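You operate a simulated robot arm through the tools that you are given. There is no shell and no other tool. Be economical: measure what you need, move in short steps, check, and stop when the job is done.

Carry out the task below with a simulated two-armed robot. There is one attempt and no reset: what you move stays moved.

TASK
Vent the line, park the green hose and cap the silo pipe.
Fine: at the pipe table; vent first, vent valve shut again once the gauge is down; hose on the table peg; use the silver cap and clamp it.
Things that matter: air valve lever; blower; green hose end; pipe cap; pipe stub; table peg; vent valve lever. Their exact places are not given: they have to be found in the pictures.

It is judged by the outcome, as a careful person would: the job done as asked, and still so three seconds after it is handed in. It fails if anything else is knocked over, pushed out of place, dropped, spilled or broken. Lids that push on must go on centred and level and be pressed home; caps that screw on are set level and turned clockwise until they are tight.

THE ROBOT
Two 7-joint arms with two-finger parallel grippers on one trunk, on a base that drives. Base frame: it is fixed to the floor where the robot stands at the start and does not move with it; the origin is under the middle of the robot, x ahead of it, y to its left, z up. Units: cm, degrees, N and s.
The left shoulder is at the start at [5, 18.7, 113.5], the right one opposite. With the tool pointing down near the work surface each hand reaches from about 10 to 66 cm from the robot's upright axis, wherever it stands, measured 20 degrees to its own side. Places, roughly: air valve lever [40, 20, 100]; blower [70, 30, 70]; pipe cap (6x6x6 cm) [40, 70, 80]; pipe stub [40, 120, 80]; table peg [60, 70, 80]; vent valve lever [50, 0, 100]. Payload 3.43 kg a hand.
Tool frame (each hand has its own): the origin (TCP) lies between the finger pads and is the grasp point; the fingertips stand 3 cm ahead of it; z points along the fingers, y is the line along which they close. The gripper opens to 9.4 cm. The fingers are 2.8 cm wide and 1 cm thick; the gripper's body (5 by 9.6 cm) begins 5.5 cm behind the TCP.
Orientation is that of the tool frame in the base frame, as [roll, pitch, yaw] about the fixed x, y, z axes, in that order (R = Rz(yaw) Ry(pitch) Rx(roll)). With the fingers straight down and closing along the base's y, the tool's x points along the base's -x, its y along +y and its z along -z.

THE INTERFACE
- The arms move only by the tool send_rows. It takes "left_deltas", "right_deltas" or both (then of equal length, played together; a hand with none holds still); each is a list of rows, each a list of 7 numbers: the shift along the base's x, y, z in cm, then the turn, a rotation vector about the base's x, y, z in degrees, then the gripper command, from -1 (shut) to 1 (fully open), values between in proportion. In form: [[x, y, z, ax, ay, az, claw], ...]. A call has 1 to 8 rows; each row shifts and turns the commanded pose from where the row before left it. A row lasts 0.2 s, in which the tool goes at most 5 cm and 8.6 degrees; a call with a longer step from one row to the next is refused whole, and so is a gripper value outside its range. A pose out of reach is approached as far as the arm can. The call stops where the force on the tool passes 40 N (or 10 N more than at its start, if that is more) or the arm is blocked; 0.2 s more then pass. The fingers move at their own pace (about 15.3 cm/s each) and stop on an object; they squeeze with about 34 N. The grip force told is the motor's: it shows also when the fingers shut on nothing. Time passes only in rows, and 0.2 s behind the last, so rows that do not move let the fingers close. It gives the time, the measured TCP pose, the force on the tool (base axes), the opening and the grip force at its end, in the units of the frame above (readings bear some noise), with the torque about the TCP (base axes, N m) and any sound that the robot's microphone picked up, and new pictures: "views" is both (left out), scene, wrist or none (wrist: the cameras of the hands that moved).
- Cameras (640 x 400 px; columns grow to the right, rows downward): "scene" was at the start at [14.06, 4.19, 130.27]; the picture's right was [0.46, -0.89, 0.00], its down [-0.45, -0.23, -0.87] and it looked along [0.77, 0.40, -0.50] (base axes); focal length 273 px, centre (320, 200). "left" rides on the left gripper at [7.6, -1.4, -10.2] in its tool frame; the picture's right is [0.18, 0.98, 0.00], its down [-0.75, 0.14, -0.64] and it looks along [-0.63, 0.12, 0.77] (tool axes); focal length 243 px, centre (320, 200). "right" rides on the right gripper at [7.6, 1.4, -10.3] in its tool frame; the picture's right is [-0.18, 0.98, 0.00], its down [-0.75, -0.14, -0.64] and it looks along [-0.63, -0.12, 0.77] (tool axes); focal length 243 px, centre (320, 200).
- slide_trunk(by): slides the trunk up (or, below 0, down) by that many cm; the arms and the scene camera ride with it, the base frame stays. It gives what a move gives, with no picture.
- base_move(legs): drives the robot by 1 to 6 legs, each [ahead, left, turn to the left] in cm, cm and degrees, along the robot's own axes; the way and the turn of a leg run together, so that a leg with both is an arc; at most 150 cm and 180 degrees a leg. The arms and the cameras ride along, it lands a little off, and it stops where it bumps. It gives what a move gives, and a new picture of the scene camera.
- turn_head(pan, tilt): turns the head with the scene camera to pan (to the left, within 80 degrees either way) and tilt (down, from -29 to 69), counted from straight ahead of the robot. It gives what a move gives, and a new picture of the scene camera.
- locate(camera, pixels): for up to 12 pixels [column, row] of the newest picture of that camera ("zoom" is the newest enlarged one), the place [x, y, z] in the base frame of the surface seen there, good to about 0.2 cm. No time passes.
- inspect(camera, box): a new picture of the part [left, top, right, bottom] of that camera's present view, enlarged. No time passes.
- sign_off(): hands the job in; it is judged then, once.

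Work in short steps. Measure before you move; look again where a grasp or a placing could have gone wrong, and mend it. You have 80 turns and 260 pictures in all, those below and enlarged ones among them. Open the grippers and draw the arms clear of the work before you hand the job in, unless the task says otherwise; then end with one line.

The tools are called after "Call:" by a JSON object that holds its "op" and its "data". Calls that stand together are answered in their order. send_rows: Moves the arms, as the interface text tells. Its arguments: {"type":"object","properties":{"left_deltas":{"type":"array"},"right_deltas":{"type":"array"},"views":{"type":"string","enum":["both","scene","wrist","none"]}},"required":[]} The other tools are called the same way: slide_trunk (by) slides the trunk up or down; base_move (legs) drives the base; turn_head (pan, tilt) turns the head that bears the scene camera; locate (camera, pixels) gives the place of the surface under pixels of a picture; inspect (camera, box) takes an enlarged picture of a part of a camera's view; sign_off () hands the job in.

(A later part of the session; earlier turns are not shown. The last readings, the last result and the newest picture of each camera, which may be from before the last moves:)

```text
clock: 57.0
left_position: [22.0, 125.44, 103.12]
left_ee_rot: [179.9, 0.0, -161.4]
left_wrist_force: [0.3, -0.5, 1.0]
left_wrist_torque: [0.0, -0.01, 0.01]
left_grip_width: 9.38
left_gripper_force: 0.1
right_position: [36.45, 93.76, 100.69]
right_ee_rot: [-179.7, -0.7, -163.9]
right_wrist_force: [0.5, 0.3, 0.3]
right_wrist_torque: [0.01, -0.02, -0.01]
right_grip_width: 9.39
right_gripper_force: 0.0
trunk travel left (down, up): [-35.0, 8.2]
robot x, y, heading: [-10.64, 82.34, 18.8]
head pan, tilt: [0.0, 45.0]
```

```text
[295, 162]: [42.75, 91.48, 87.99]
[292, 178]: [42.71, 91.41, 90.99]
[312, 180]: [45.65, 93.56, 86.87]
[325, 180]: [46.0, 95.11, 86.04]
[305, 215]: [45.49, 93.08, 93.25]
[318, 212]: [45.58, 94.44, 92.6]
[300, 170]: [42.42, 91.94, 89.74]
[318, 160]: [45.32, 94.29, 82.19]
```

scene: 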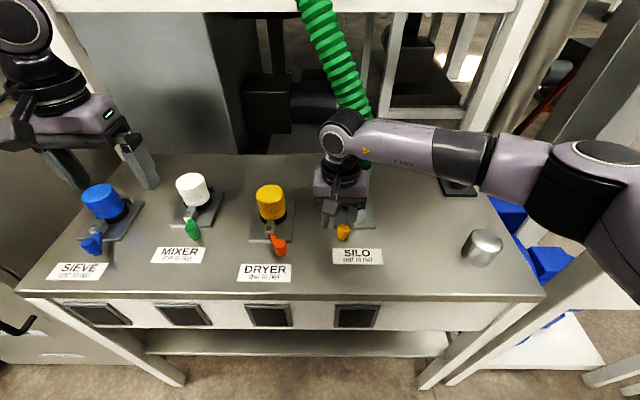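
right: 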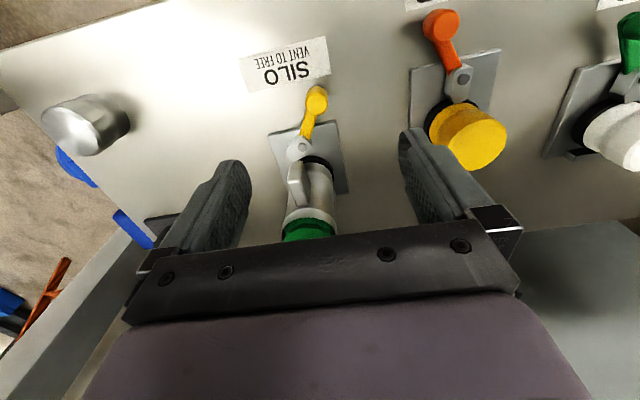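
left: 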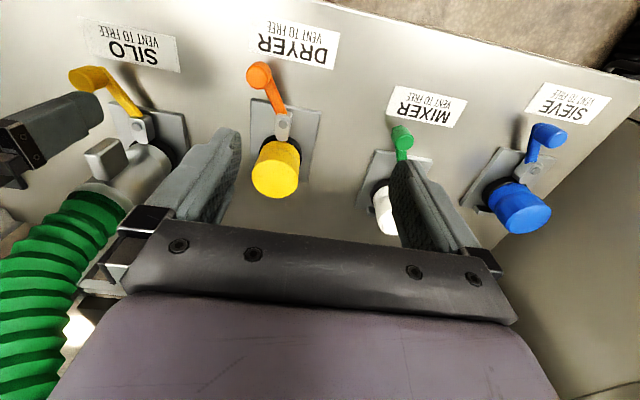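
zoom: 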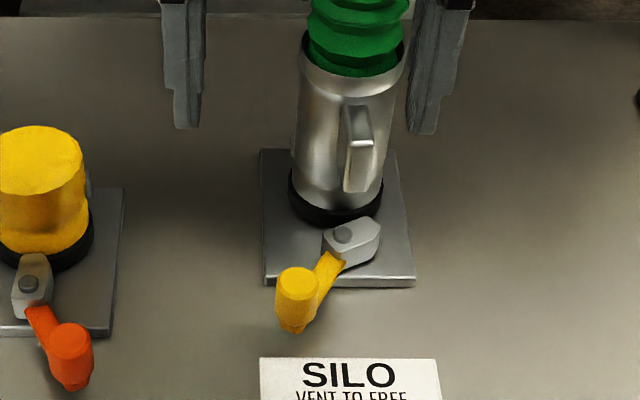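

Cuff axis ≈[48.6,93.7], R≈2.9; its tab points straight at the robot (n direction), z 85.5–91, a good handle. I tilt the right hand 30° and bring it to a pre-grasp point in front of the tab.

Call:
{"op": "send_rows", "data": {"right_deltas": [[0.6, -0.6, 0, 2.43, -7.1, 1.4, 0.3], [0.6, -0.6, -1, 2.43, -7.1, 1.4, 0.3], [0.6, -0.6, -1, 2.43, -7.1, 0, 0.3], [0.7, -0.6, -1, 2.43, -7.1, 0, 0.3], [0.7, -0.6, -2, 0, 0, 0, 0.3], [0, 0, 0, 0, 0, 0, 0.3]], "views": "both"}}

```text
clock: 58.4
left_position: [22.08, 125.45, 103.02]
left_ee_rot: [180.0, -0.1, -161.2]
left_wrist_force: [0.1, 0.4, -0.4]
left_wrist_torque: [-0.01, -0.01, -0.04]
left_grip_width: 9.41
left_gripper_force: 0.1
right_position: [39.61, 90.71, 95.63]
right_ee_rot: [179.9, 29.5, -161.3]
right_wrist_force: [-0.4, -0.4, -1.0]
right_wrist_torque: [-0.02, 0.03, 0.0]
right_grip_width: 6.11
right_gripper_force: 0.0
trunk travel left (down, up): [-35.0, 8.2]
robot x, y, heading: [-10.97, 82.21, 18.5]
head pan, tilt: [0.0, 45.0]
```

scene: 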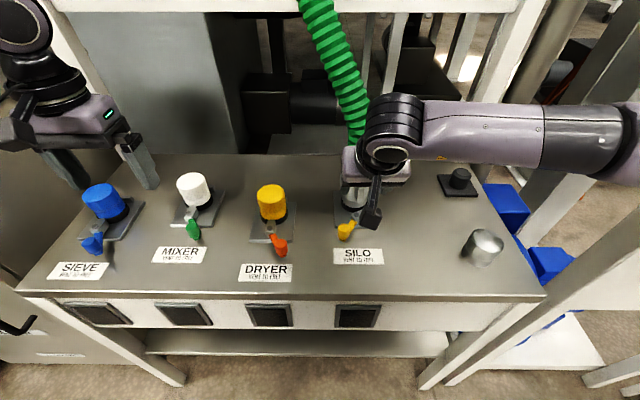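
right: 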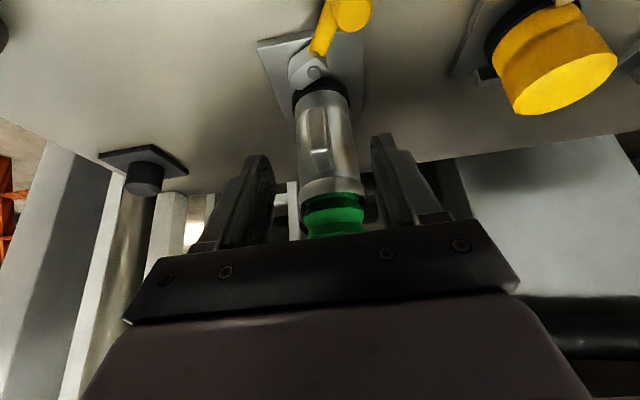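

The tab (318,130) is centred between the fingers. I verify its place and advance along the finger direction.

Call:
{"op": "locate", "data": {"camera": "right", "pixels": [[318, 115], [320, 145], [310, 130], [328, 130], [140, 180], [145, 190]]}}

Call:
{"op": "send_rows", "data": {"right_deltas": [[0.95, 0.32, -1.73, 0, 0, 0, 0.0], [0.95, 0.32, -1.73, 0, 0, 0, -0.2], [0.95, 0.32, -1.73, 0, 0, 0, -0.2], [0.95, 0.32, -1.73, 0, 0, 0, -0.2]], "views": "both"}}

```text
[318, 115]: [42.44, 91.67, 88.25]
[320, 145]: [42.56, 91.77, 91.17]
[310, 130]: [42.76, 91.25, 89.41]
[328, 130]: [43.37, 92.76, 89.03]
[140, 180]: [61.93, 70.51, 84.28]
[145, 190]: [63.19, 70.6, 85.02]
```

```text
clock: 59.4
left_position: [21.88, 125.51, 103.15]
left_ee_rot: [179.9, 0.0, -161.5]
left_wrist_force: [0.3, 0.5, -0.1]
left_wrist_torque: [-0.01, -0.04, 0.01]
left_grip_width: 9.41
left_gripper_force: 0.1
right_position: [43.42, 91.95, 88.75]
right_ee_rot: [179.9, 29.4, -161.0]
right_wrist_force: [-0.2, -0.1, 0.4]
right_wrist_torque: [-0.02, -0.03, 0.02]
right_grip_width: 3.76
right_gripper_force: 0.1
trunk travel left (down, up): [-35.0, 8.2]
robot x, y, heading: [-11.26, 82.37, 18.4]
head pan, tilt: [0.0, 45.0]
```

scene: 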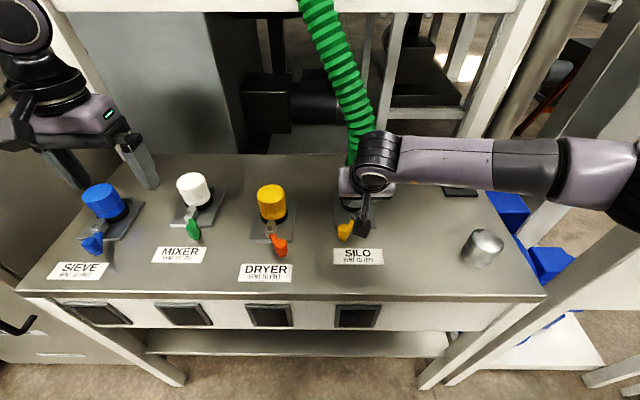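
right: 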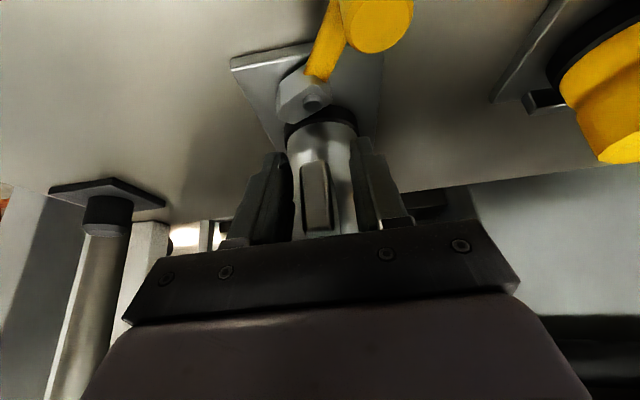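

The tab is between the fingers. I close on it.

Call:
{"op": "send_rows", "data": {"right_deltas": [[0, 0, 0, 0, 0, 0, -1], [0, 0, 0, 0, 0, 0, -1], [0, 0, 0, 0, 0, 0, -1]], "views": "wrist"}}

```text
clock: 60.1
left_position: [22.01, 125.52, 103.09]
left_ee_rot: [179.9, 0.0, -161.5]
left_wrist_force: [0.4, 0.1, -0.2]
left_wrist_torque: [-0.02, 0.0, -0.01]
left_grip_width: 9.4
left_gripper_force: 0.0
right_position: [43.39, 92.09, 88.75]
right_ee_rot: [179.9, 29.4, -161.1]
right_wrist_force: [-3.5, -0.8, 0.4]
right_wrist_torque: [-0.11, 0.08, -0.04]
right_grip_width: 2.01
right_gripper_force: 34.3
trunk travel left (down, up): [-35.0, 8.2]
robot x, y, heading: [-10.43, 82.12, 18.7]
head pan, tilt: [0.0, 45.0]
```

right: 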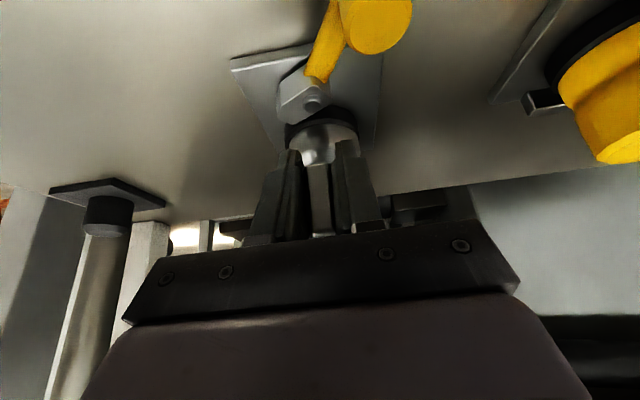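

Gripped (2.0 cm tab, 34 N). I lift straight up slowly and watch the force.

Call:
{"op": "send_rows", "data": {"right_deltas": [[0, 0, 0.7, 0, 0, 0, -1], [0, 0, 1, 0, 0, 0, -1], [0, 0, 1.2, 0, 0, 0, -1], [0, 0, 1.5, 0, 0, 0, -1]], "views": "both"}}

```text
clock: 61.1
left_position: [21.85, 125.49, 103.05]
left_ee_rot: [-180.0, -0.1, -161.5]
left_wrist_force: [-0.2, -0.4, -0.2]
left_wrist_torque: [0.03, 0.02, -0.01]
left_grip_width: 9.4
left_gripper_force: 0.0
right_position: [43.44, 91.98, 93.03]
right_ee_rot: [180.0, 29.3, -161.0]
right_wrist_force: [0.1, -0.8, -4.4]
right_wrist_torque: [-0.1, 0.28, -0.03]
right_grip_width: 2.01
right_gripper_force: 34.5
trunk travel left (down, up): [-35.0, 8.2]
robot x, y, heading: [-10.76, 82.6, 18.7]
head pan, tilt: [0.0, 45.0]
```

scene: 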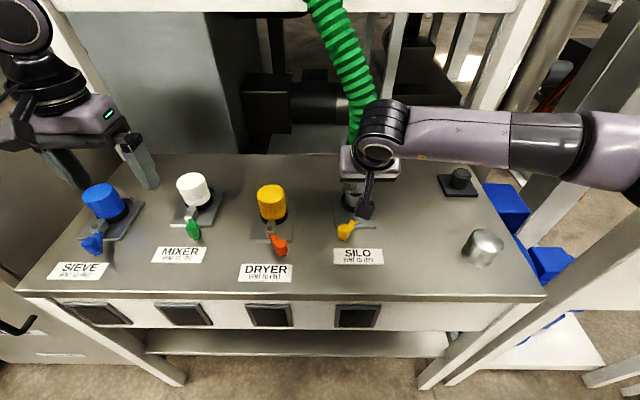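
right: 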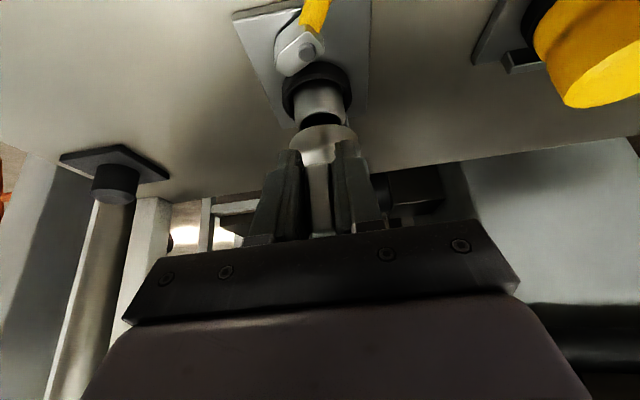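

The cuff came off cleanly (about 4 N of weight). I raise it 6 cm more, then shift the base right 18 and ahead 6.

Call:
{"op": "send_rows", "data": {"right_deltas": [[0, 0, 2, 0, 0, 0, -1], [0, 0, 2, 0, 0, 0, -1], [0, 0, 2, 0, 0, 0, -1]], "views": "none"}}

Call:
{"op": "base_move", "data": {"legs": [[0, -18, 0], [6, 0, 0]]}}

Call:
{"op": "inspect", "data": {"camera": "right", "box": [0, 0, 640, 400]}}

```text
clock: 62.0
left_position: [21.89, 125.41, 103.09]
left_ee_rot: [179.9, 0.0, -161.4]
left_wrist_force: [-0.1, -0.1, 0.3]
left_wrist_torque: [0.02, 0.01, 0.01]
left_grip_width: 9.39
left_gripper_force: 0.1
right_position: [43.45, 92.02, 99.26]
right_ee_rot: [180.0, 29.4, -161.2]
right_wrist_force: [-0.7, 1.0, -4.9]
right_wrist_torque: [-0.08, 0.2, 0.02]
right_grip_width: 1.96
right_gripper_force: 33.9
trunk travel left (down, up): [-35.0, 8.2]
robot x, y, heading: [-10.96, 82.11, 18.9]
head pan, tilt: [0.0, 45.0]
```

```text
clock: 63.9
left_position: [26.62, 110.81, 103.34]
left_ee_rot: [-179.9, 0.4, -161.5]
left_wrist_force: [-0.8, 0.9, -0.2]
left_wrist_torque: [0.0, -0.01, 0.01]
left_grip_width: 9.41
left_gripper_force: 0.1
right_position: [47.43, 78.07, 99.19]
right_ee_rot: [179.9, 29.2, -160.1]
right_wrist_force: [-0.1, 0.2, -3.6]
right_wrist_torque: [-0.06, 0.25, 0.01]
right_grip_width: 1.98
right_gripper_force: 33.8
trunk travel left (down, up): [-35.0, 8.2]
robot x, y, heading: [-5.94, 67.91, 18.6]
head pan, tilt: [0.0, 45.0]
stopped in leg 1: the robot was blocked; the commanded pose is now the measured one
```

scene: 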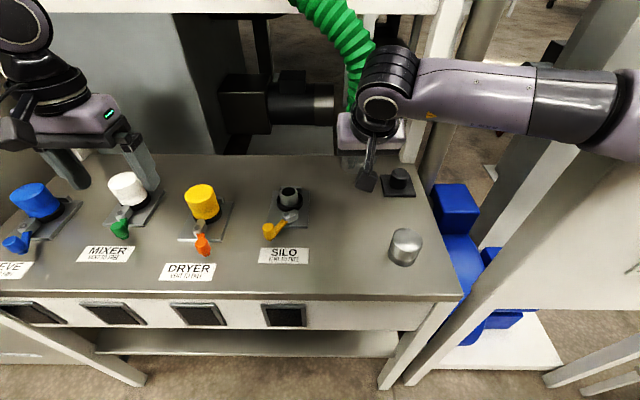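

```text
1.00 times, centred on (320, 200) of right (not enlarged: the box is as wide or as high as the picture)
```

zoom: 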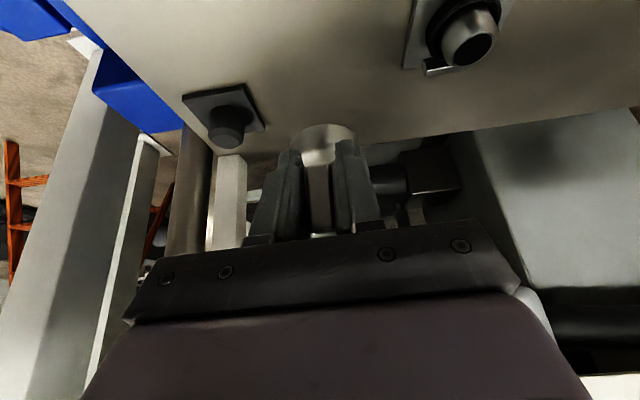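

The base was blocked after 15 cm. I look right to see what touches.

Call:
{"op": "turn_head", "data": {"pan": -55, "tilt": 25}}

```text
clock: 65.2
left_position: [26.66, 110.6, 103.3]
left_ee_rot: [-179.8, 0.3, -161.6]
left_wrist_force: [-0.1, -0.6, -0.5]
left_wrist_torque: [0.06, 0.01, 0.03]
left_grip_width: 9.41
left_gripper_force: 0.1
right_position: [47.33, 77.98, 99.21]
right_ee_rot: [-180.0, 29.3, -160.1]
right_wrist_force: [0.4, 0.4, -4.4]
right_wrist_torque: [-0.12, 0.23, 0.01]
right_grip_width: 1.99
right_gripper_force: 34.6
trunk travel left (down, up): [-35.0, 8.2]
robot x, y, heading: [-6.09, 67.52, 18.4]
head pan, tilt: [-55.0, 25.0]
```

scene: 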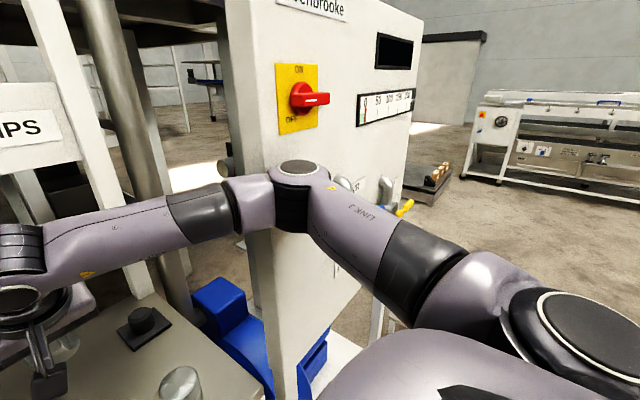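

The right elbow is against the panel edge by the START/STOP buttons. I move left away from it and turn the base 18° right, so the elbow swings clear and the peg lies ahead.

Call:
{"op": "base_move", "data": {"legs": [[0, 10, 0], [0, 0, -18]]}}

Call:
{"op": "inspect", "data": {"camera": "scene", "box": [160, 0, 480, 240]}}

Call:
{"op": "turn_head", "data": {"pan": -10, "tilt": 42}}

```text
clock: 67.7
left_position: [35.32, 108.23, 103.15]
left_ee_rot: [180.0, -0.1, -179.5]
left_wrist_force: [1.0, -0.3, 0.7]
left_wrist_torque: [0.02, 0.0, -0.02]
left_grip_width: 9.38
left_gripper_force: 0.1
right_position: [45.03, 70.52, 98.91]
right_ee_rot: [180.0, 29.1, -178.0]
right_wrist_force: [-0.2, -0.4, -5.2]
right_wrist_torque: [-0.01, 0.32, -0.02]
right_grip_width: 2.01
right_gripper_force: 34.4
trunk travel left (down, up): [-35.0, 8.2]
robot x, y, heading: [-9.13, 77.43, 0.9]
head pan, tilt: [-55.0, 25.0]
```

scene: 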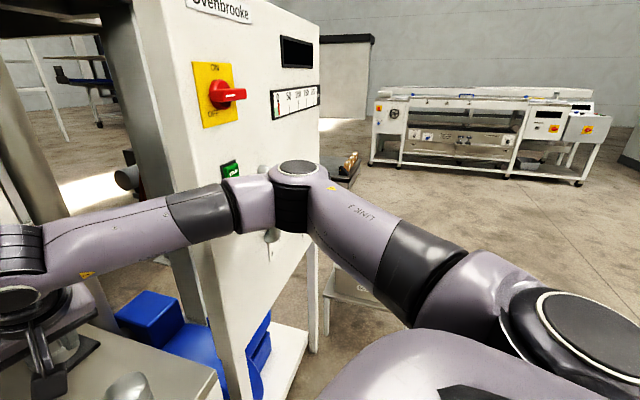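

```text
1.67 times, centred on (320, 120) of scene
```

zoom: 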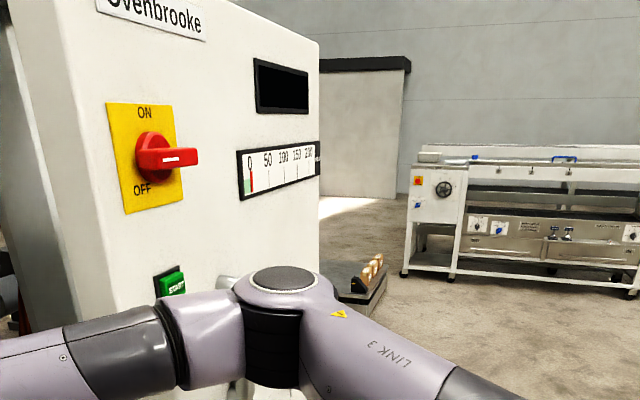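

```text
clock: 68.8
left_position: [35.2, 108.23, 103.1]
left_ee_rot: [179.9, 0.0, -179.3]
left_wrist_force: [-0.4, 0.6, -0.4]
left_wrist_torque: [0.01, 0.02, -0.01]
left_grip_width: 9.39
left_gripper_force: 0.0
right_position: [45.07, 70.62, 98.95]
right_ee_rot: [179.9, 29.1, -178.0]
right_wrist_force: [-0.1, -0.3, -5.1]
right_wrist_torque: [0.02, 0.26, -0.01]
right_grip_width: 2.02
right_gripper_force: 34.0
trunk travel left (down, up): [-35.0, 8.2]
robot x, y, heading: [-8.84, 77.01, 0.6]
head pan, tilt: [-10.0, 42.0]
```

scene: 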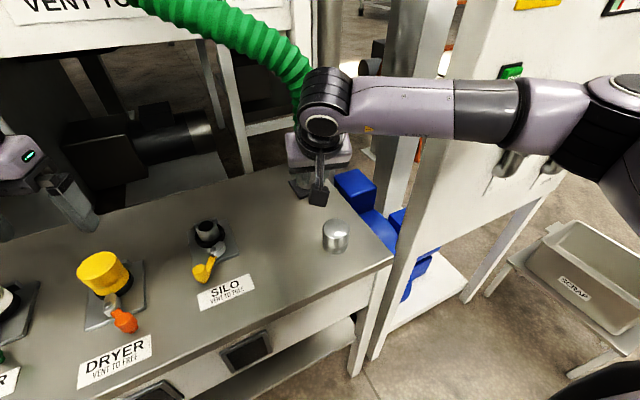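

Gauge still 0 and switches unchanged. The cuff is now nearly over the peg; I view it with the right camera and check the elbow's clearance.

Call:
{"op": "inspect", "data": {"camera": "right", "box": [0, 0, 640, 400]}}

Call:
{"op": "locate", "data": {"camera": "scene", "pixels": [[585, 140], [615, 85], [500, 150], [300, 190], [295, 155], [335, 230], [208, 228], [207, 240]]}}

```text
1.00 times, centred on (320, 200) of right (not enlarged: the box is as wide or as high as the picture)
```

zoom: 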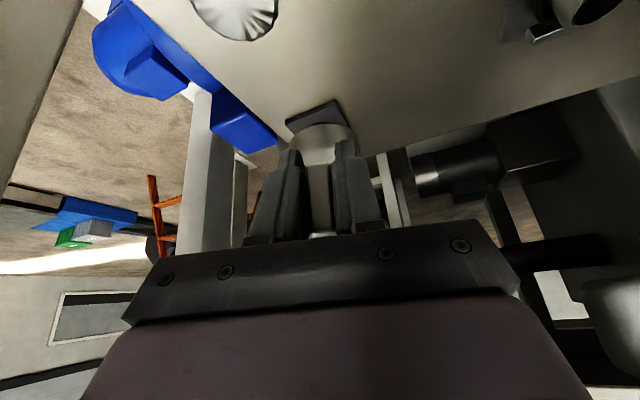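

```text
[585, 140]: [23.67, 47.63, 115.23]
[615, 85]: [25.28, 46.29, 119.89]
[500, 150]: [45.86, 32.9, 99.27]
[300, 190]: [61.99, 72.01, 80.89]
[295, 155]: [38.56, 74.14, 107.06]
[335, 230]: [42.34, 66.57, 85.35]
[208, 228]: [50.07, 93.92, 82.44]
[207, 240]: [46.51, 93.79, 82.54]
```

The elbow is at [25,46]; the panel corner about [40,38]. I go ahead 5 and left 3 with the base, and do the rest with the arm.

Call:
{"op": "base_move", "data": {"legs": [[5, 3, 0]]}}

Call:
{"op": "send_rows", "data": {"right_deltas": [[1.3, -0.7, 0, 0, 0, 0, -1], [1.3, -0.7, 0, 0, 0, 0, -1], [1.3, -0.7, 0, 0, 0, 0, -1], [1.3, -0.7, 0, 0, 0, 0, -1]], "views": "both"}}

```text
clock: 69.8
left_position: [40.29, 111.14, 103.06]
left_ee_rot: [-180.0, 0.0, -179.4]
left_wrist_force: [0.2, 0.0, 0.4]
left_wrist_torque: [0.0, -0.02, 0.02]
left_grip_width: 9.4
left_gripper_force: 0.1
right_position: [50.15, 73.44, 98.87]
right_ee_rot: [180.0, 29.1, -178.1]
right_wrist_force: [-0.1, 0.5, -5.6]
right_wrist_torque: [-0.01, 0.28, 0.01]
right_grip_width: 2.01
right_gripper_force: 34.0
trunk travel left (down, up): [-35.0, 8.2]
robot x, y, heading: [-4.25, 80.12, 0.8]
head pan, tilt: [-10.0, 42.0]
```

scene: 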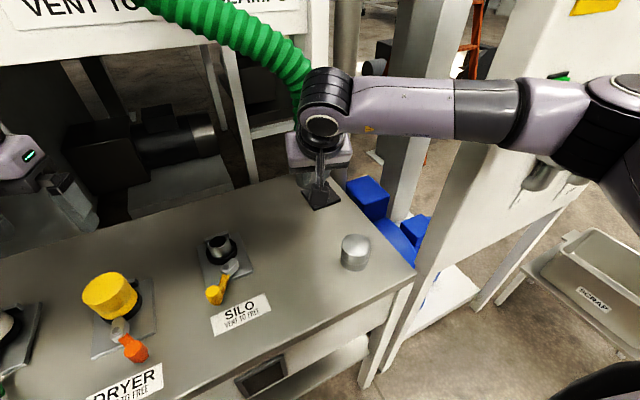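

```text
clock: 70.8
left_position: [40.27, 111.14, 103.08]
left_ee_rot: [180.0, -0.1, -179.4]
left_wrist_force: [-0.2, 0.4, -0.5]
left_wrist_torque: [-0.03, -0.02, -0.01]
left_grip_width: 9.42
left_gripper_force: 0.0
right_position: [55.2, 70.72, 98.95]
right_ee_rot: [179.8, 29.1, -178.0]
right_wrist_force: [0.5, 0.3, -4.5]
right_wrist_torque: [-0.01, 0.28, 0.01]
right_grip_width: 1.99
right_gripper_force: 33.7
trunk travel left (down, up): [-35.0, 8.2]
robot x, y, heading: [-4.15, 80.2, 0.5]
head pan, tilt: [-10.0, 42.0]
```

scene: 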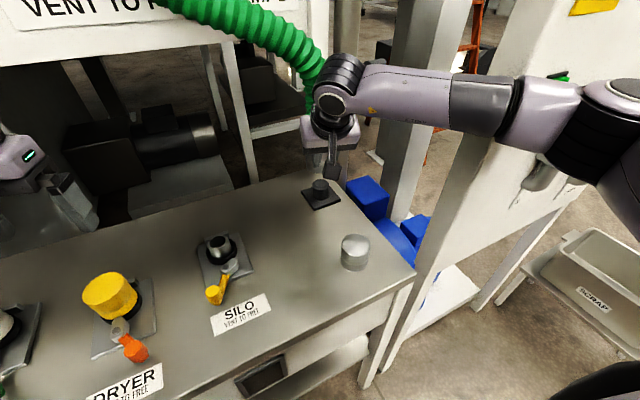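
right: 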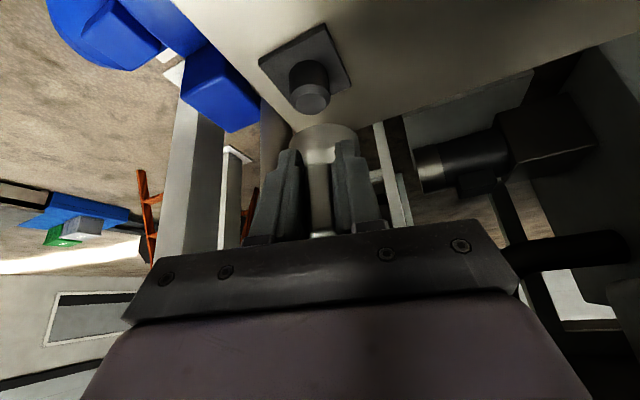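

Both the peg and cuff are visible. I measure the peg and cuff edges.

Call:
{"op": "inspect", "data": {"camera": "scene", "box": [290, 120, 370, 220]}}

Call:
{"op": "locate", "data": {"camera": "scene", "pixels": [[320, 184], [314, 184], [327, 184], [320, 181], [320, 187], [303, 192], [317, 210], [341, 198], [320, 196], [343, 160]]}}

Call:
{"op": "locate", "data": {"camera": "right", "pixels": [[311, 100], [297, 98], [324, 95], [310, 88], [311, 110], [320, 130], [335, 135], [308, 135], [352, 135], [292, 140], [320, 150]]}}

```text
4.00 times, centred on (330, 170) of scene
```

zoom: 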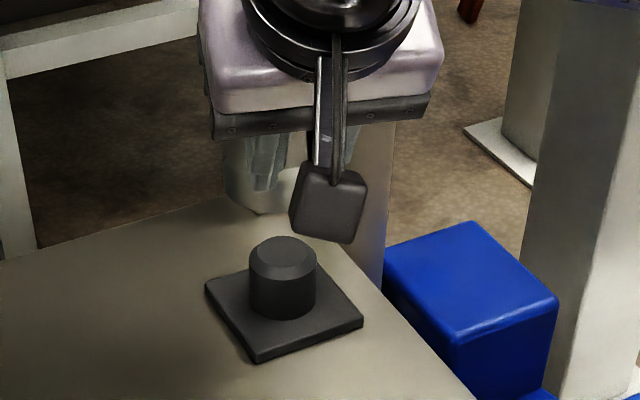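

```text
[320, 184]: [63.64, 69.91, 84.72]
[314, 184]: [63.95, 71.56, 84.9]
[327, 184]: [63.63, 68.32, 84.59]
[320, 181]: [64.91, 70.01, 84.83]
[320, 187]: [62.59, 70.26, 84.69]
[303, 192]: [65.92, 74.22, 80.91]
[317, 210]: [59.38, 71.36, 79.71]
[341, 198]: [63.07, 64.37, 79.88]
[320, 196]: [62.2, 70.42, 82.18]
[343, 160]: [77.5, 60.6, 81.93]
```

```text
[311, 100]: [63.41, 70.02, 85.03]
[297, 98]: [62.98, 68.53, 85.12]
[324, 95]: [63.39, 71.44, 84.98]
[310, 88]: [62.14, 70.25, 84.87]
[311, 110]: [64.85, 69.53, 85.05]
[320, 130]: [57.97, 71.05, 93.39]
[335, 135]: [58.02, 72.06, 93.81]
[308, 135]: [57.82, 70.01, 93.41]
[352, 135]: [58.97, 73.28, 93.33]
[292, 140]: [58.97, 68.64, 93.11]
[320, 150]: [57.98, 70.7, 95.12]
```

Peg centre ≈[63.6,70.0], cuff axis ≈[60.85,70.96]. I move the cuff +2.75, -1.0 to sit over the peg and recheck.

Call:
{"op": "send_rows", "data": {"right_deltas": [[1.0, -0.35, -0.5, 0, 0, 0, -1], [1.0, -0.35, -0.5, 0, 0, 0, -1], [0.75, -0.3, -1, 0, 0, 0, -1], [0, 0, -1, 0, 0, 0, -1]], "views": "both"}}

Call:
{"op": "locate", "data": {"camera": "right", "pixels": [[320, 130], [335, 135], [308, 135], [352, 135], [292, 140], [320, 150], [311, 100], [320, 110]]}}

Call:
{"op": "inspect", "data": {"camera": "scene", "box": [280, 120, 380, 220]}}

```text
clock: 71.8
left_position: [40.23, 111.08, 103.19]
left_ee_rot: [-180.0, 0.0, -179.4]
left_wrist_force: [0.0, -0.4, 0.2]
left_wrist_torque: [-0.01, 0.0, -0.04]
left_grip_width: 9.42
left_gripper_force: 0.0
right_position: [57.94, 69.7, 95.85]
right_ee_rot: [179.9, 29.1, -178.2]
right_wrist_force: [0.4, 0.5, -5.5]
right_wrist_torque: [0.0, 0.25, -0.02]
right_grip_width: 1.98
right_gripper_force: 34.0
trunk travel left (down, up): [-35.0, 8.2]
robot x, y, heading: [-4.25, 80.25, 0.7]
head pan, tilt: [-10.0, 42.0]
```

scene: 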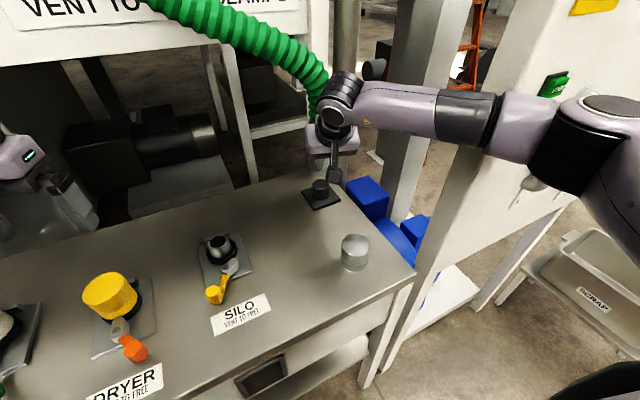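
right: 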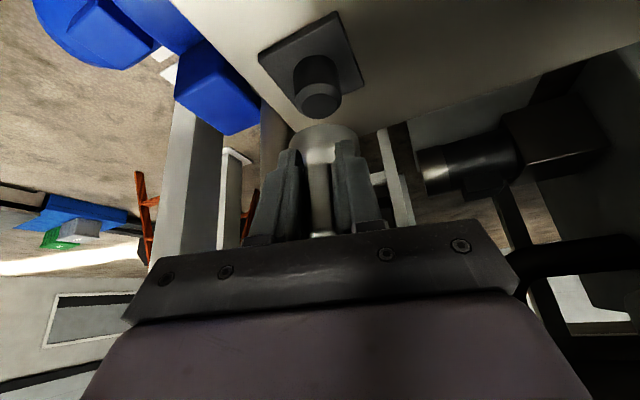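

```text
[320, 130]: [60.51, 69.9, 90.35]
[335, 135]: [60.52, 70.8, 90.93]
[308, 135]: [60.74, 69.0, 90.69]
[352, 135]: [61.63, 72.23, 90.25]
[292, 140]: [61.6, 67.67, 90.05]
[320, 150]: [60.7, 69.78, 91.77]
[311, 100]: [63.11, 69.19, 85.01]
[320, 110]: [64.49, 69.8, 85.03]
```

```text
4.00 times, centred on (330, 170) of scene
```

zoom: 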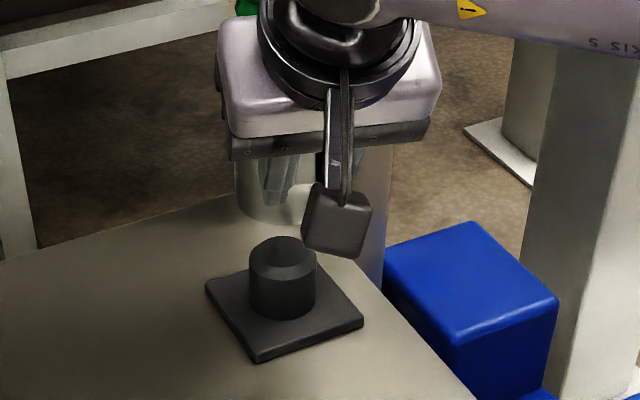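

The cuff centre is now [63.5,69.95], over the peg. I lower it.

Call:
{"op": "send_rows", "data": {"right_deltas": [[0.1, 0, -1.5, 0, 0, 0, -1], [0, 0, -1.5, 0, 0, 0, -1], [0, 0, -1.5, 0, 0, 0, -1], [0, 0, -1.5, 0, 0, 0, -1], [0, 0, -1, 0, 0, 0, -1]], "views": "both"}}

Call:
{"op": "inspect", "data": {"camera": "scene", "box": [280, 120, 380, 220]}}

```text
clock: 73.0
left_position: [40.26, 111.11, 103.24]
left_ee_rot: [-180.0, -0.1, -179.4]
left_wrist_force: [-0.2, -0.1, -0.4]
left_wrist_torque: [0.01, 0.02, 0.02]
left_grip_width: 9.41
left_gripper_force: 0.0
right_position: [58.06, 69.71, 89.05]
right_ee_rot: [179.8, 29.1, -178.0]
right_wrist_force: [2.1, 0.3, -4.1]
right_wrist_torque: [-0.03, 0.14, 0.0]
right_grip_width: 1.99
right_gripper_force: 34.0
trunk travel left (down, up): [-35.0, 8.2]
robot x, y, heading: [-4.09, 80.02, 0.8]
head pan, tilt: [-10.0, 42.0]
```

scene: 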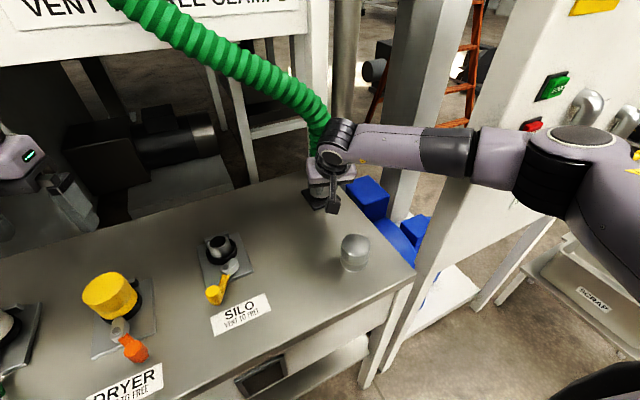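
right: 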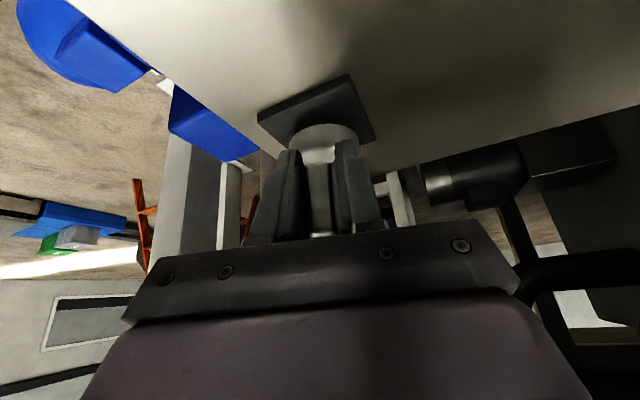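

```text
4.00 times, centred on (330, 170) of scene
```

zoom: 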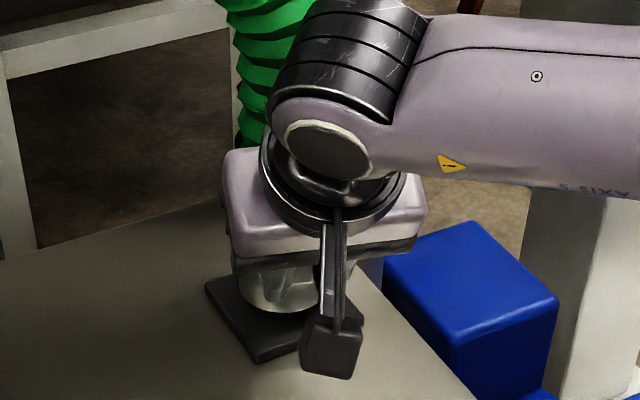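

The cuff is over the peg with no resistance. I lower in small steps to seat it.

Call:
{"op": "send_rows", "data": {"right_deltas": [[0, 0, -0.7, 0, 0, 0, -1], [0, 0, -0.6, 0, 0, 0, -1], [0, 0, -0.4, 0, 0, 0, -1], [0, 0, -0.3, 0, 0, 0, -1]], "views": "wrist"}}

```text
clock: 74.0
left_position: [40.24, 111.19, 103.2]
left_ee_rot: [180.0, 0.1, -179.4]
left_wrist_force: [0.6, 0.3, 0.5]
left_wrist_torque: [0.04, 0.01, -0.02]
left_grip_width: 9.4
left_gripper_force: 0.1
right_position: [58.08, 69.84, 87.31]
right_ee_rot: [179.9, 29.5, -178.2]
right_wrist_force: [-1.5, -0.3, 3.2]
right_wrist_torque: [-0.23, -0.23, -0.06]
right_grip_width: 2.0
right_gripper_force: 33.9
trunk travel left (down, up): [-35.0, 8.2]
robot x, y, heading: [-4.09, 80.31, 0.8]
head pan, tilt: [-10.0, 42.0]
```

right: 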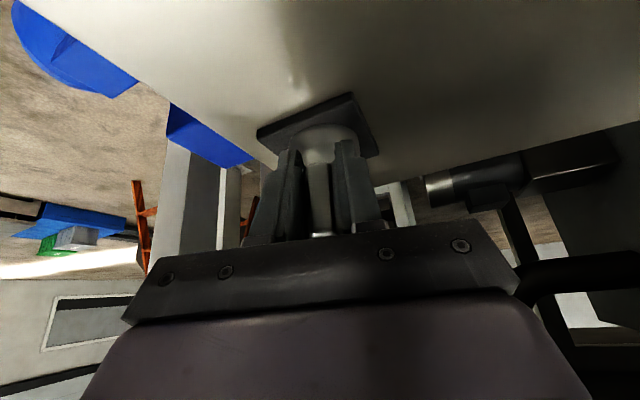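

The load has turned to support (seated). I press 0.3 more, open, and retreat along the finger direction.

Call:
{"op": "send_rows", "data": {"right_deltas": [[0, 0, -0.3, 0, 0, 0, -1], [0, 0, 0, 0, 0, 0, -0.2], [0, 0, 0, 0, 0, 0, -0.1], [-1, 0, 1.8, 0, 0, 0, -0.1], [-1.2, 0, 2, 0, 0, 0, 0], [-1.5, 0, 2.5, 0, 0, 0, 0], [-2, 0, 3, 0, 0, 0, 0], [-3, 0, 3, 0, 0, 0, 0]], "views": "both"}}

Call:
{"op": "inspect", "data": {"camera": "scene", "box": [250, 100, 390, 220]}}

```text
clock: 75.8
left_position: [40.2, 111.29, 103.12]
left_ee_rot: [180.0, 0.1, -179.4]
left_wrist_force: [0.3, 0.1, -0.4]
left_wrist_torque: [-0.04, 0.01, 0.01]
left_grip_width: 9.42
left_gripper_force: 0.0
right_position: [49.27, 69.76, 99.01]
right_ee_rot: [180.0, 29.1, -178.2]
right_wrist_force: [0.6, 0.3, -0.7]
right_wrist_torque: [0.0, 0.01, 0.0]
right_grip_width: 4.69
right_gripper_force: 0.0
trunk travel left (down, up): [-35.0, 8.2]
robot x, y, heading: [-4.57, 80.18, 0.9]
head pan, tilt: [-10.0, 42.0]
```

scene: 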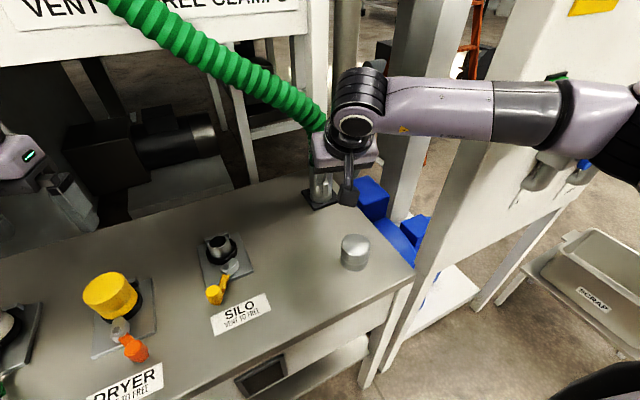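
right: 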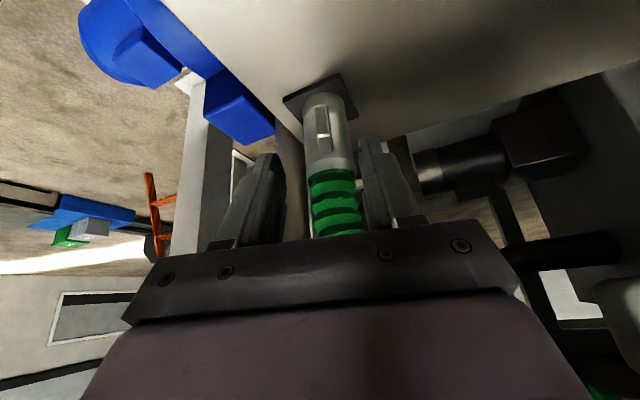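

```text
3.33 times, centred on (320, 160) of scene
```

zoom: 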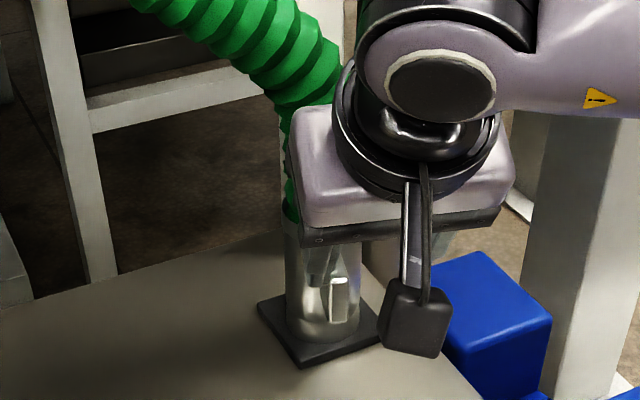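

The hose cuff stands upright on the peg. Next the silver cap: I measure it and swing the right hand vertical above it.

Call:
{"op": "inspect", "data": {"camera": "scene", "box": [320, 210, 400, 290]}}

Call:
{"op": "locate", "data": {"camera": "scene", "pixels": [[355, 241], [343, 243], [368, 243], [355, 235], [355, 247], [343, 258], [366, 258], [354, 262]]}}

Call:
{"op": "send_rows", "data": {"right_deltas": [[-1.8, 0, 0, 0, 7.25, 0, 0.5], [-1.8, -1, 0, 0, 7.25, 0, 1], [-1.8, -1.2, 0, 0, 7.25, 0, 1], [-1.5, -1.1, -1, 0, 7.25, 0, 1], [0, 0, -2, 0, 0, 0, 1]], "views": "both"}}

```text
5.00 times, centred on (360, 250) of scene
```

zoom: 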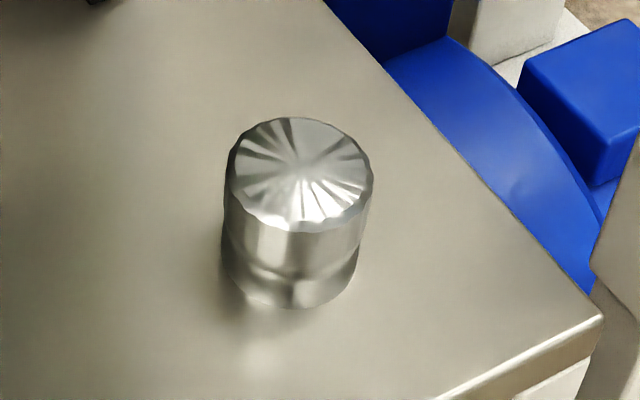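

```text
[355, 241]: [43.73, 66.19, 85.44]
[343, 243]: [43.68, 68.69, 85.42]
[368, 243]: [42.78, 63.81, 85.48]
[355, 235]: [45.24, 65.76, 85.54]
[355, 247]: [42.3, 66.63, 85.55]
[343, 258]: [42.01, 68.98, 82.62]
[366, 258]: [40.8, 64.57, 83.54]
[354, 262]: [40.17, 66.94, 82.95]
```

```text
clock: 77.0
left_position: [40.21, 111.2, 103.04]
left_ee_rot: [-180.0, 0.1, -179.4]
left_wrist_force: [-0.8, 0.7, 0.0]
left_wrist_torque: [0.0, 0.01, -0.01]
left_grip_width: 9.39
left_gripper_force: 0.0
right_position: [42.32, 66.5, 95.93]
right_ee_rot: [179.1, 0.2, -178.3]
right_wrist_force: [0.1, 0.0, 0.0]
right_wrist_torque: [0.0, -0.01, 0.0]
right_grip_width: 9.39
right_gripper_force: 0.0
trunk travel left (down, up): [-35.0, 8.2]
robot x, y, heading: [-4.5, 80.23, 0.6]
head pan, tilt: [-10.0, 42.0]
```

scene: 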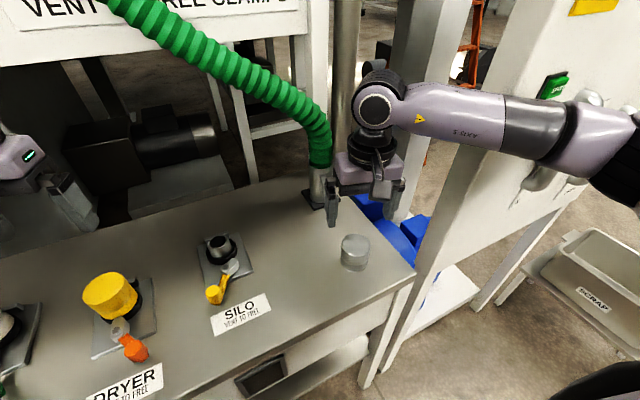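
right: 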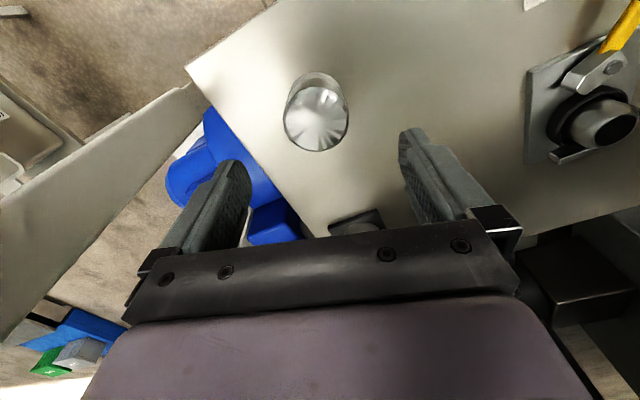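

I refine the cap's centre with the wrist camera.

Call:
{"op": "locate", "data": {"camera": "right", "pixels": [[289, 120], [346, 120], [317, 92], [317, 147], [317, 120], [602, 115], [612, 125], [590, 130], [585, 105]]}}

Call:
{"op": "inspect", "data": {"camera": "right", "box": [260, 60, 380, 170]}}

```text
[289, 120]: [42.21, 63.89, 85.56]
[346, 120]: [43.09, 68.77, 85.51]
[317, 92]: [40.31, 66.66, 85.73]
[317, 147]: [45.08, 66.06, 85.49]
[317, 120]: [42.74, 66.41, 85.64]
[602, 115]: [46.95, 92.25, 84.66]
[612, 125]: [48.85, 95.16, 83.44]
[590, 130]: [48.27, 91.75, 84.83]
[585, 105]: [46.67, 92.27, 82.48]
```

```text
3.64 times, centred on (320, 115) of right
```

zoom: 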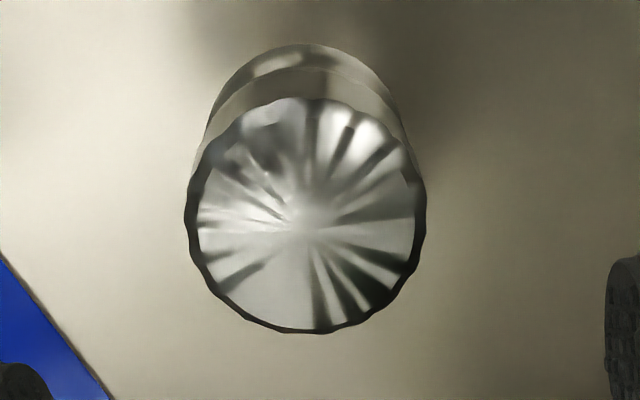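

Cap centre ≈[42.7,66.35], Ø5.1. I centre, lower to z 85.2 and close.

Call:
{"op": "send_rows", "data": {"right_deltas": [[0.38, -0.15, -2.7, -0.8, 0, 0, 1], [0, 0, -3, 0, 0, 0, 1], [0, 0, -3, 0, 0, 0, 0.8], [0, 0, -2, 0, 0, 0, 0.6], [0, 0, 0, 0, 0, 0, 0], [0, 0, 0, 0, 0, 0, -1], [0, 0, 0, 0, 0, 0, -1], [0, 0, 0, 0, 0, 0, -1]], "views": "both"}}

```text
clock: 78.8
left_position: [40.27, 111.17, 103.14]
left_ee_rot: [180.0, 0.1, -179.4]
left_wrist_force: [-0.3, 0.4, -0.1]
left_wrist_torque: [-0.01, -0.01, 0.01]
left_grip_width: 9.41
left_gripper_force: 0.0
right_position: [42.72, 66.19, 85.31]
right_ee_rot: [179.7, 0.1, -178.3]
right_wrist_force: [-0.7, -0.5, -0.1]
right_wrist_torque: [-0.11, 0.11, 0.01]
right_grip_width: 6.05
right_gripper_force: 34.5
trunk travel left (down, up): [-35.0, 8.2]
robot x, y, heading: [-3.76, 80.24, 0.7]
head pan, tilt: [-10.0, 42.0]
```

scene: 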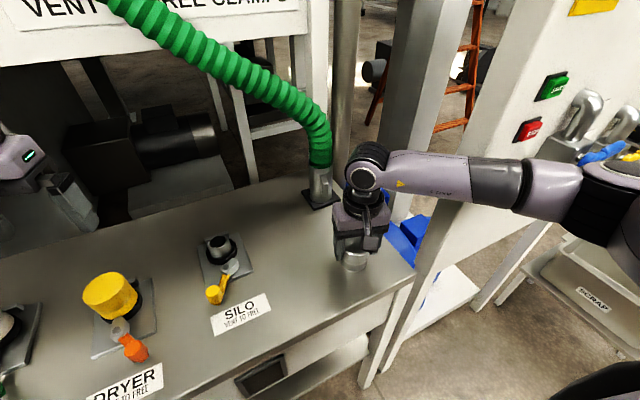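
right: 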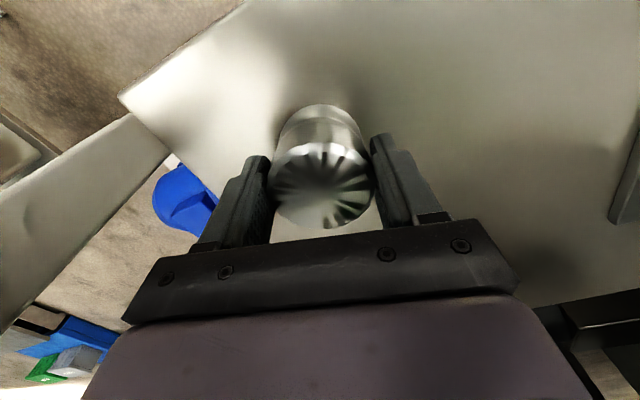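

Gripped (6.05 cm). I lift it 12 cm and shift the base left so the stub is within the right hand's range.

Call:
{"op": "send_rows", "data": {"right_deltas": [[0, 0, 2, 0, 0, 0, -1], [0, 0, 3, 0, 0, 0, -1], [0, 0, 3, 0, 0, 0, -1], [0, 0, 4, 0, 0, 0, -1]], "views": "none"}}

Call:
{"op": "base_move", "data": {"legs": [[-4, 20, 0]]}}

Call:
{"op": "turn_head", "data": {"pan": 0, "tilt": 45}}

Call:
{"op": "inspect", "data": {"camera": "right", "box": [0, 0, 640, 400]}}

```text
clock: 79.8
left_position: [40.28, 111.14, 103.21]
left_ee_rot: [180.0, 0.2, -179.4]
left_wrist_force: [0.0, -0.2, 0.1]
left_wrist_torque: [0.01, 0.0, 0.01]
left_grip_width: 9.41
left_gripper_force: 0.1
right_position: [42.86, 66.27, 97.32]
right_ee_rot: [179.8, 0.1, -178.2]
right_wrist_force: [0.5, 0.2, -1.6]
right_wrist_torque: [0.0, 0.0, -0.01]
right_grip_width: 6.04
right_gripper_force: 34.4
trunk travel left (down, up): [-35.0, 8.2]
robot x, y, heading: [-4.16, 80.57, 0.6]
head pan, tilt: [-10.0, 42.0]
```

```text
clock: 82.2
left_position: [35.38, 130.7, 103.06]
left_ee_rot: [180.0, 0.2, -179.7]
left_wrist_force: [-0.3, -0.2, -0.7]
left_wrist_torque: [-0.03, -0.02, -0.02]
left_grip_width: 9.38
left_gripper_force: 0.0
right_position: [37.79, 85.78, 97.32]
right_ee_rot: [179.8, 0.1, -178.6]
right_wrist_force: [0.6, 0.5, -1.6]
right_wrist_torque: [-0.02, 0.03, 0.01]
right_grip_width: 6.06
right_gripper_force: 34.0
trunk travel left (down, up): [-35.0, 8.2]
robot x, y, heading: [-9.31, 100.08, 0.3]
head pan, tilt: [-10.0, 42.0]
```

scene: 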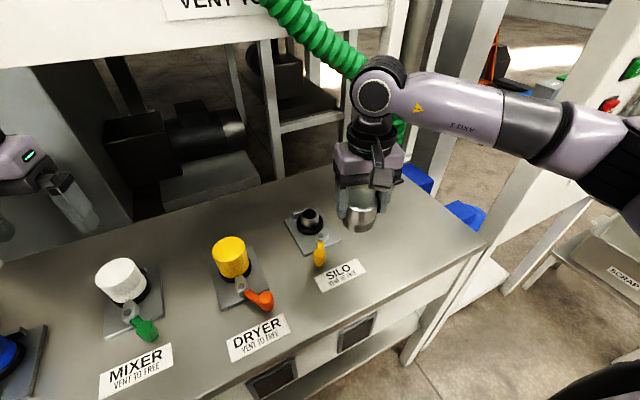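

```text
clock: 82.9
left_position: [35.61, 130.82, 103.18]
left_ee_rot: [180.0, 0.1, -179.7]
left_wrist_force: [-0.1, 0.5, -0.6]
left_wrist_torque: [0.0, 0.0, -0.03]
left_grip_width: 9.42
left_gripper_force: 0.0
right_position: [37.83, 85.86, 97.32]
right_ee_rot: [179.8, 0.1, -178.6]
right_wrist_force: [0.2, 0.3, -1.3]
right_wrist_torque: [-0.04, 0.0, -0.03]
right_grip_width: 6.05
right_gripper_force: 34.4
trunk travel left (down, up): [-35.0, 8.2]
robot x, y, heading: [-8.96, 99.74, 0.5]
head pan, tilt: [0.0, 45.0]
```

scene: 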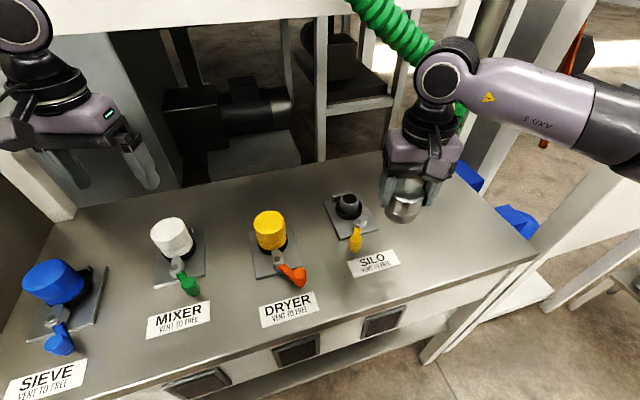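

```text
1.00 times, centred on (320, 200) of right (not enlarged: the box is as wide or as high as the picture)
```

zoom: 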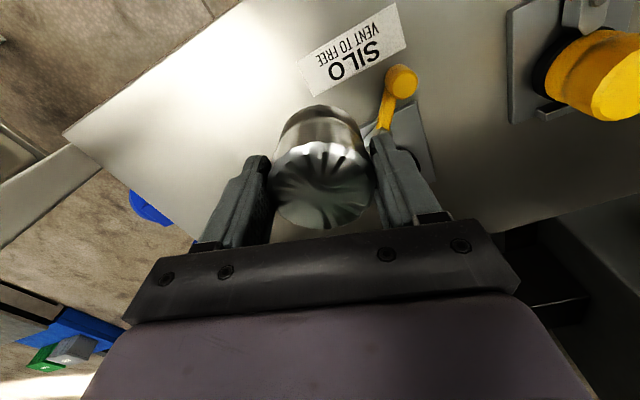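

The stub is in view at (348,203). I enlarge and measure its rim and the clamp nose.

Call:
{"op": "inspect", "data": {"camera": "scene", "box": [310, 170, 390, 260]}}

Call:
{"op": "locate", "data": {"camera": "scene", "pixels": [[340, 199], [357, 199], [348, 195], [348, 203], [349, 206], [337, 210], [362, 208], [350, 218], [348, 199], [402, 212], [391, 208], [414, 212]]}}

```text
4.44 times, centred on (350, 215) of scene
```

zoom: 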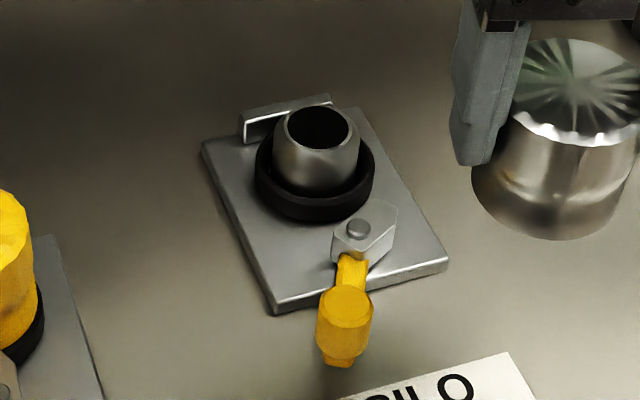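

```text
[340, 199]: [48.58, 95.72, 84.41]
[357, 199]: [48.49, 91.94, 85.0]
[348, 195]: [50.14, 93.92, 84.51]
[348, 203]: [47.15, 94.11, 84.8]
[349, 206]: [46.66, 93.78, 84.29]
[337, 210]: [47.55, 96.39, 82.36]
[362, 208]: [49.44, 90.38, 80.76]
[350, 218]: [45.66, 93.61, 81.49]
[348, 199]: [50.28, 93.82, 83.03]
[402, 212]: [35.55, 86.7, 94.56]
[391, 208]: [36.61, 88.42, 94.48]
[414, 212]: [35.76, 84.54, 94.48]
```

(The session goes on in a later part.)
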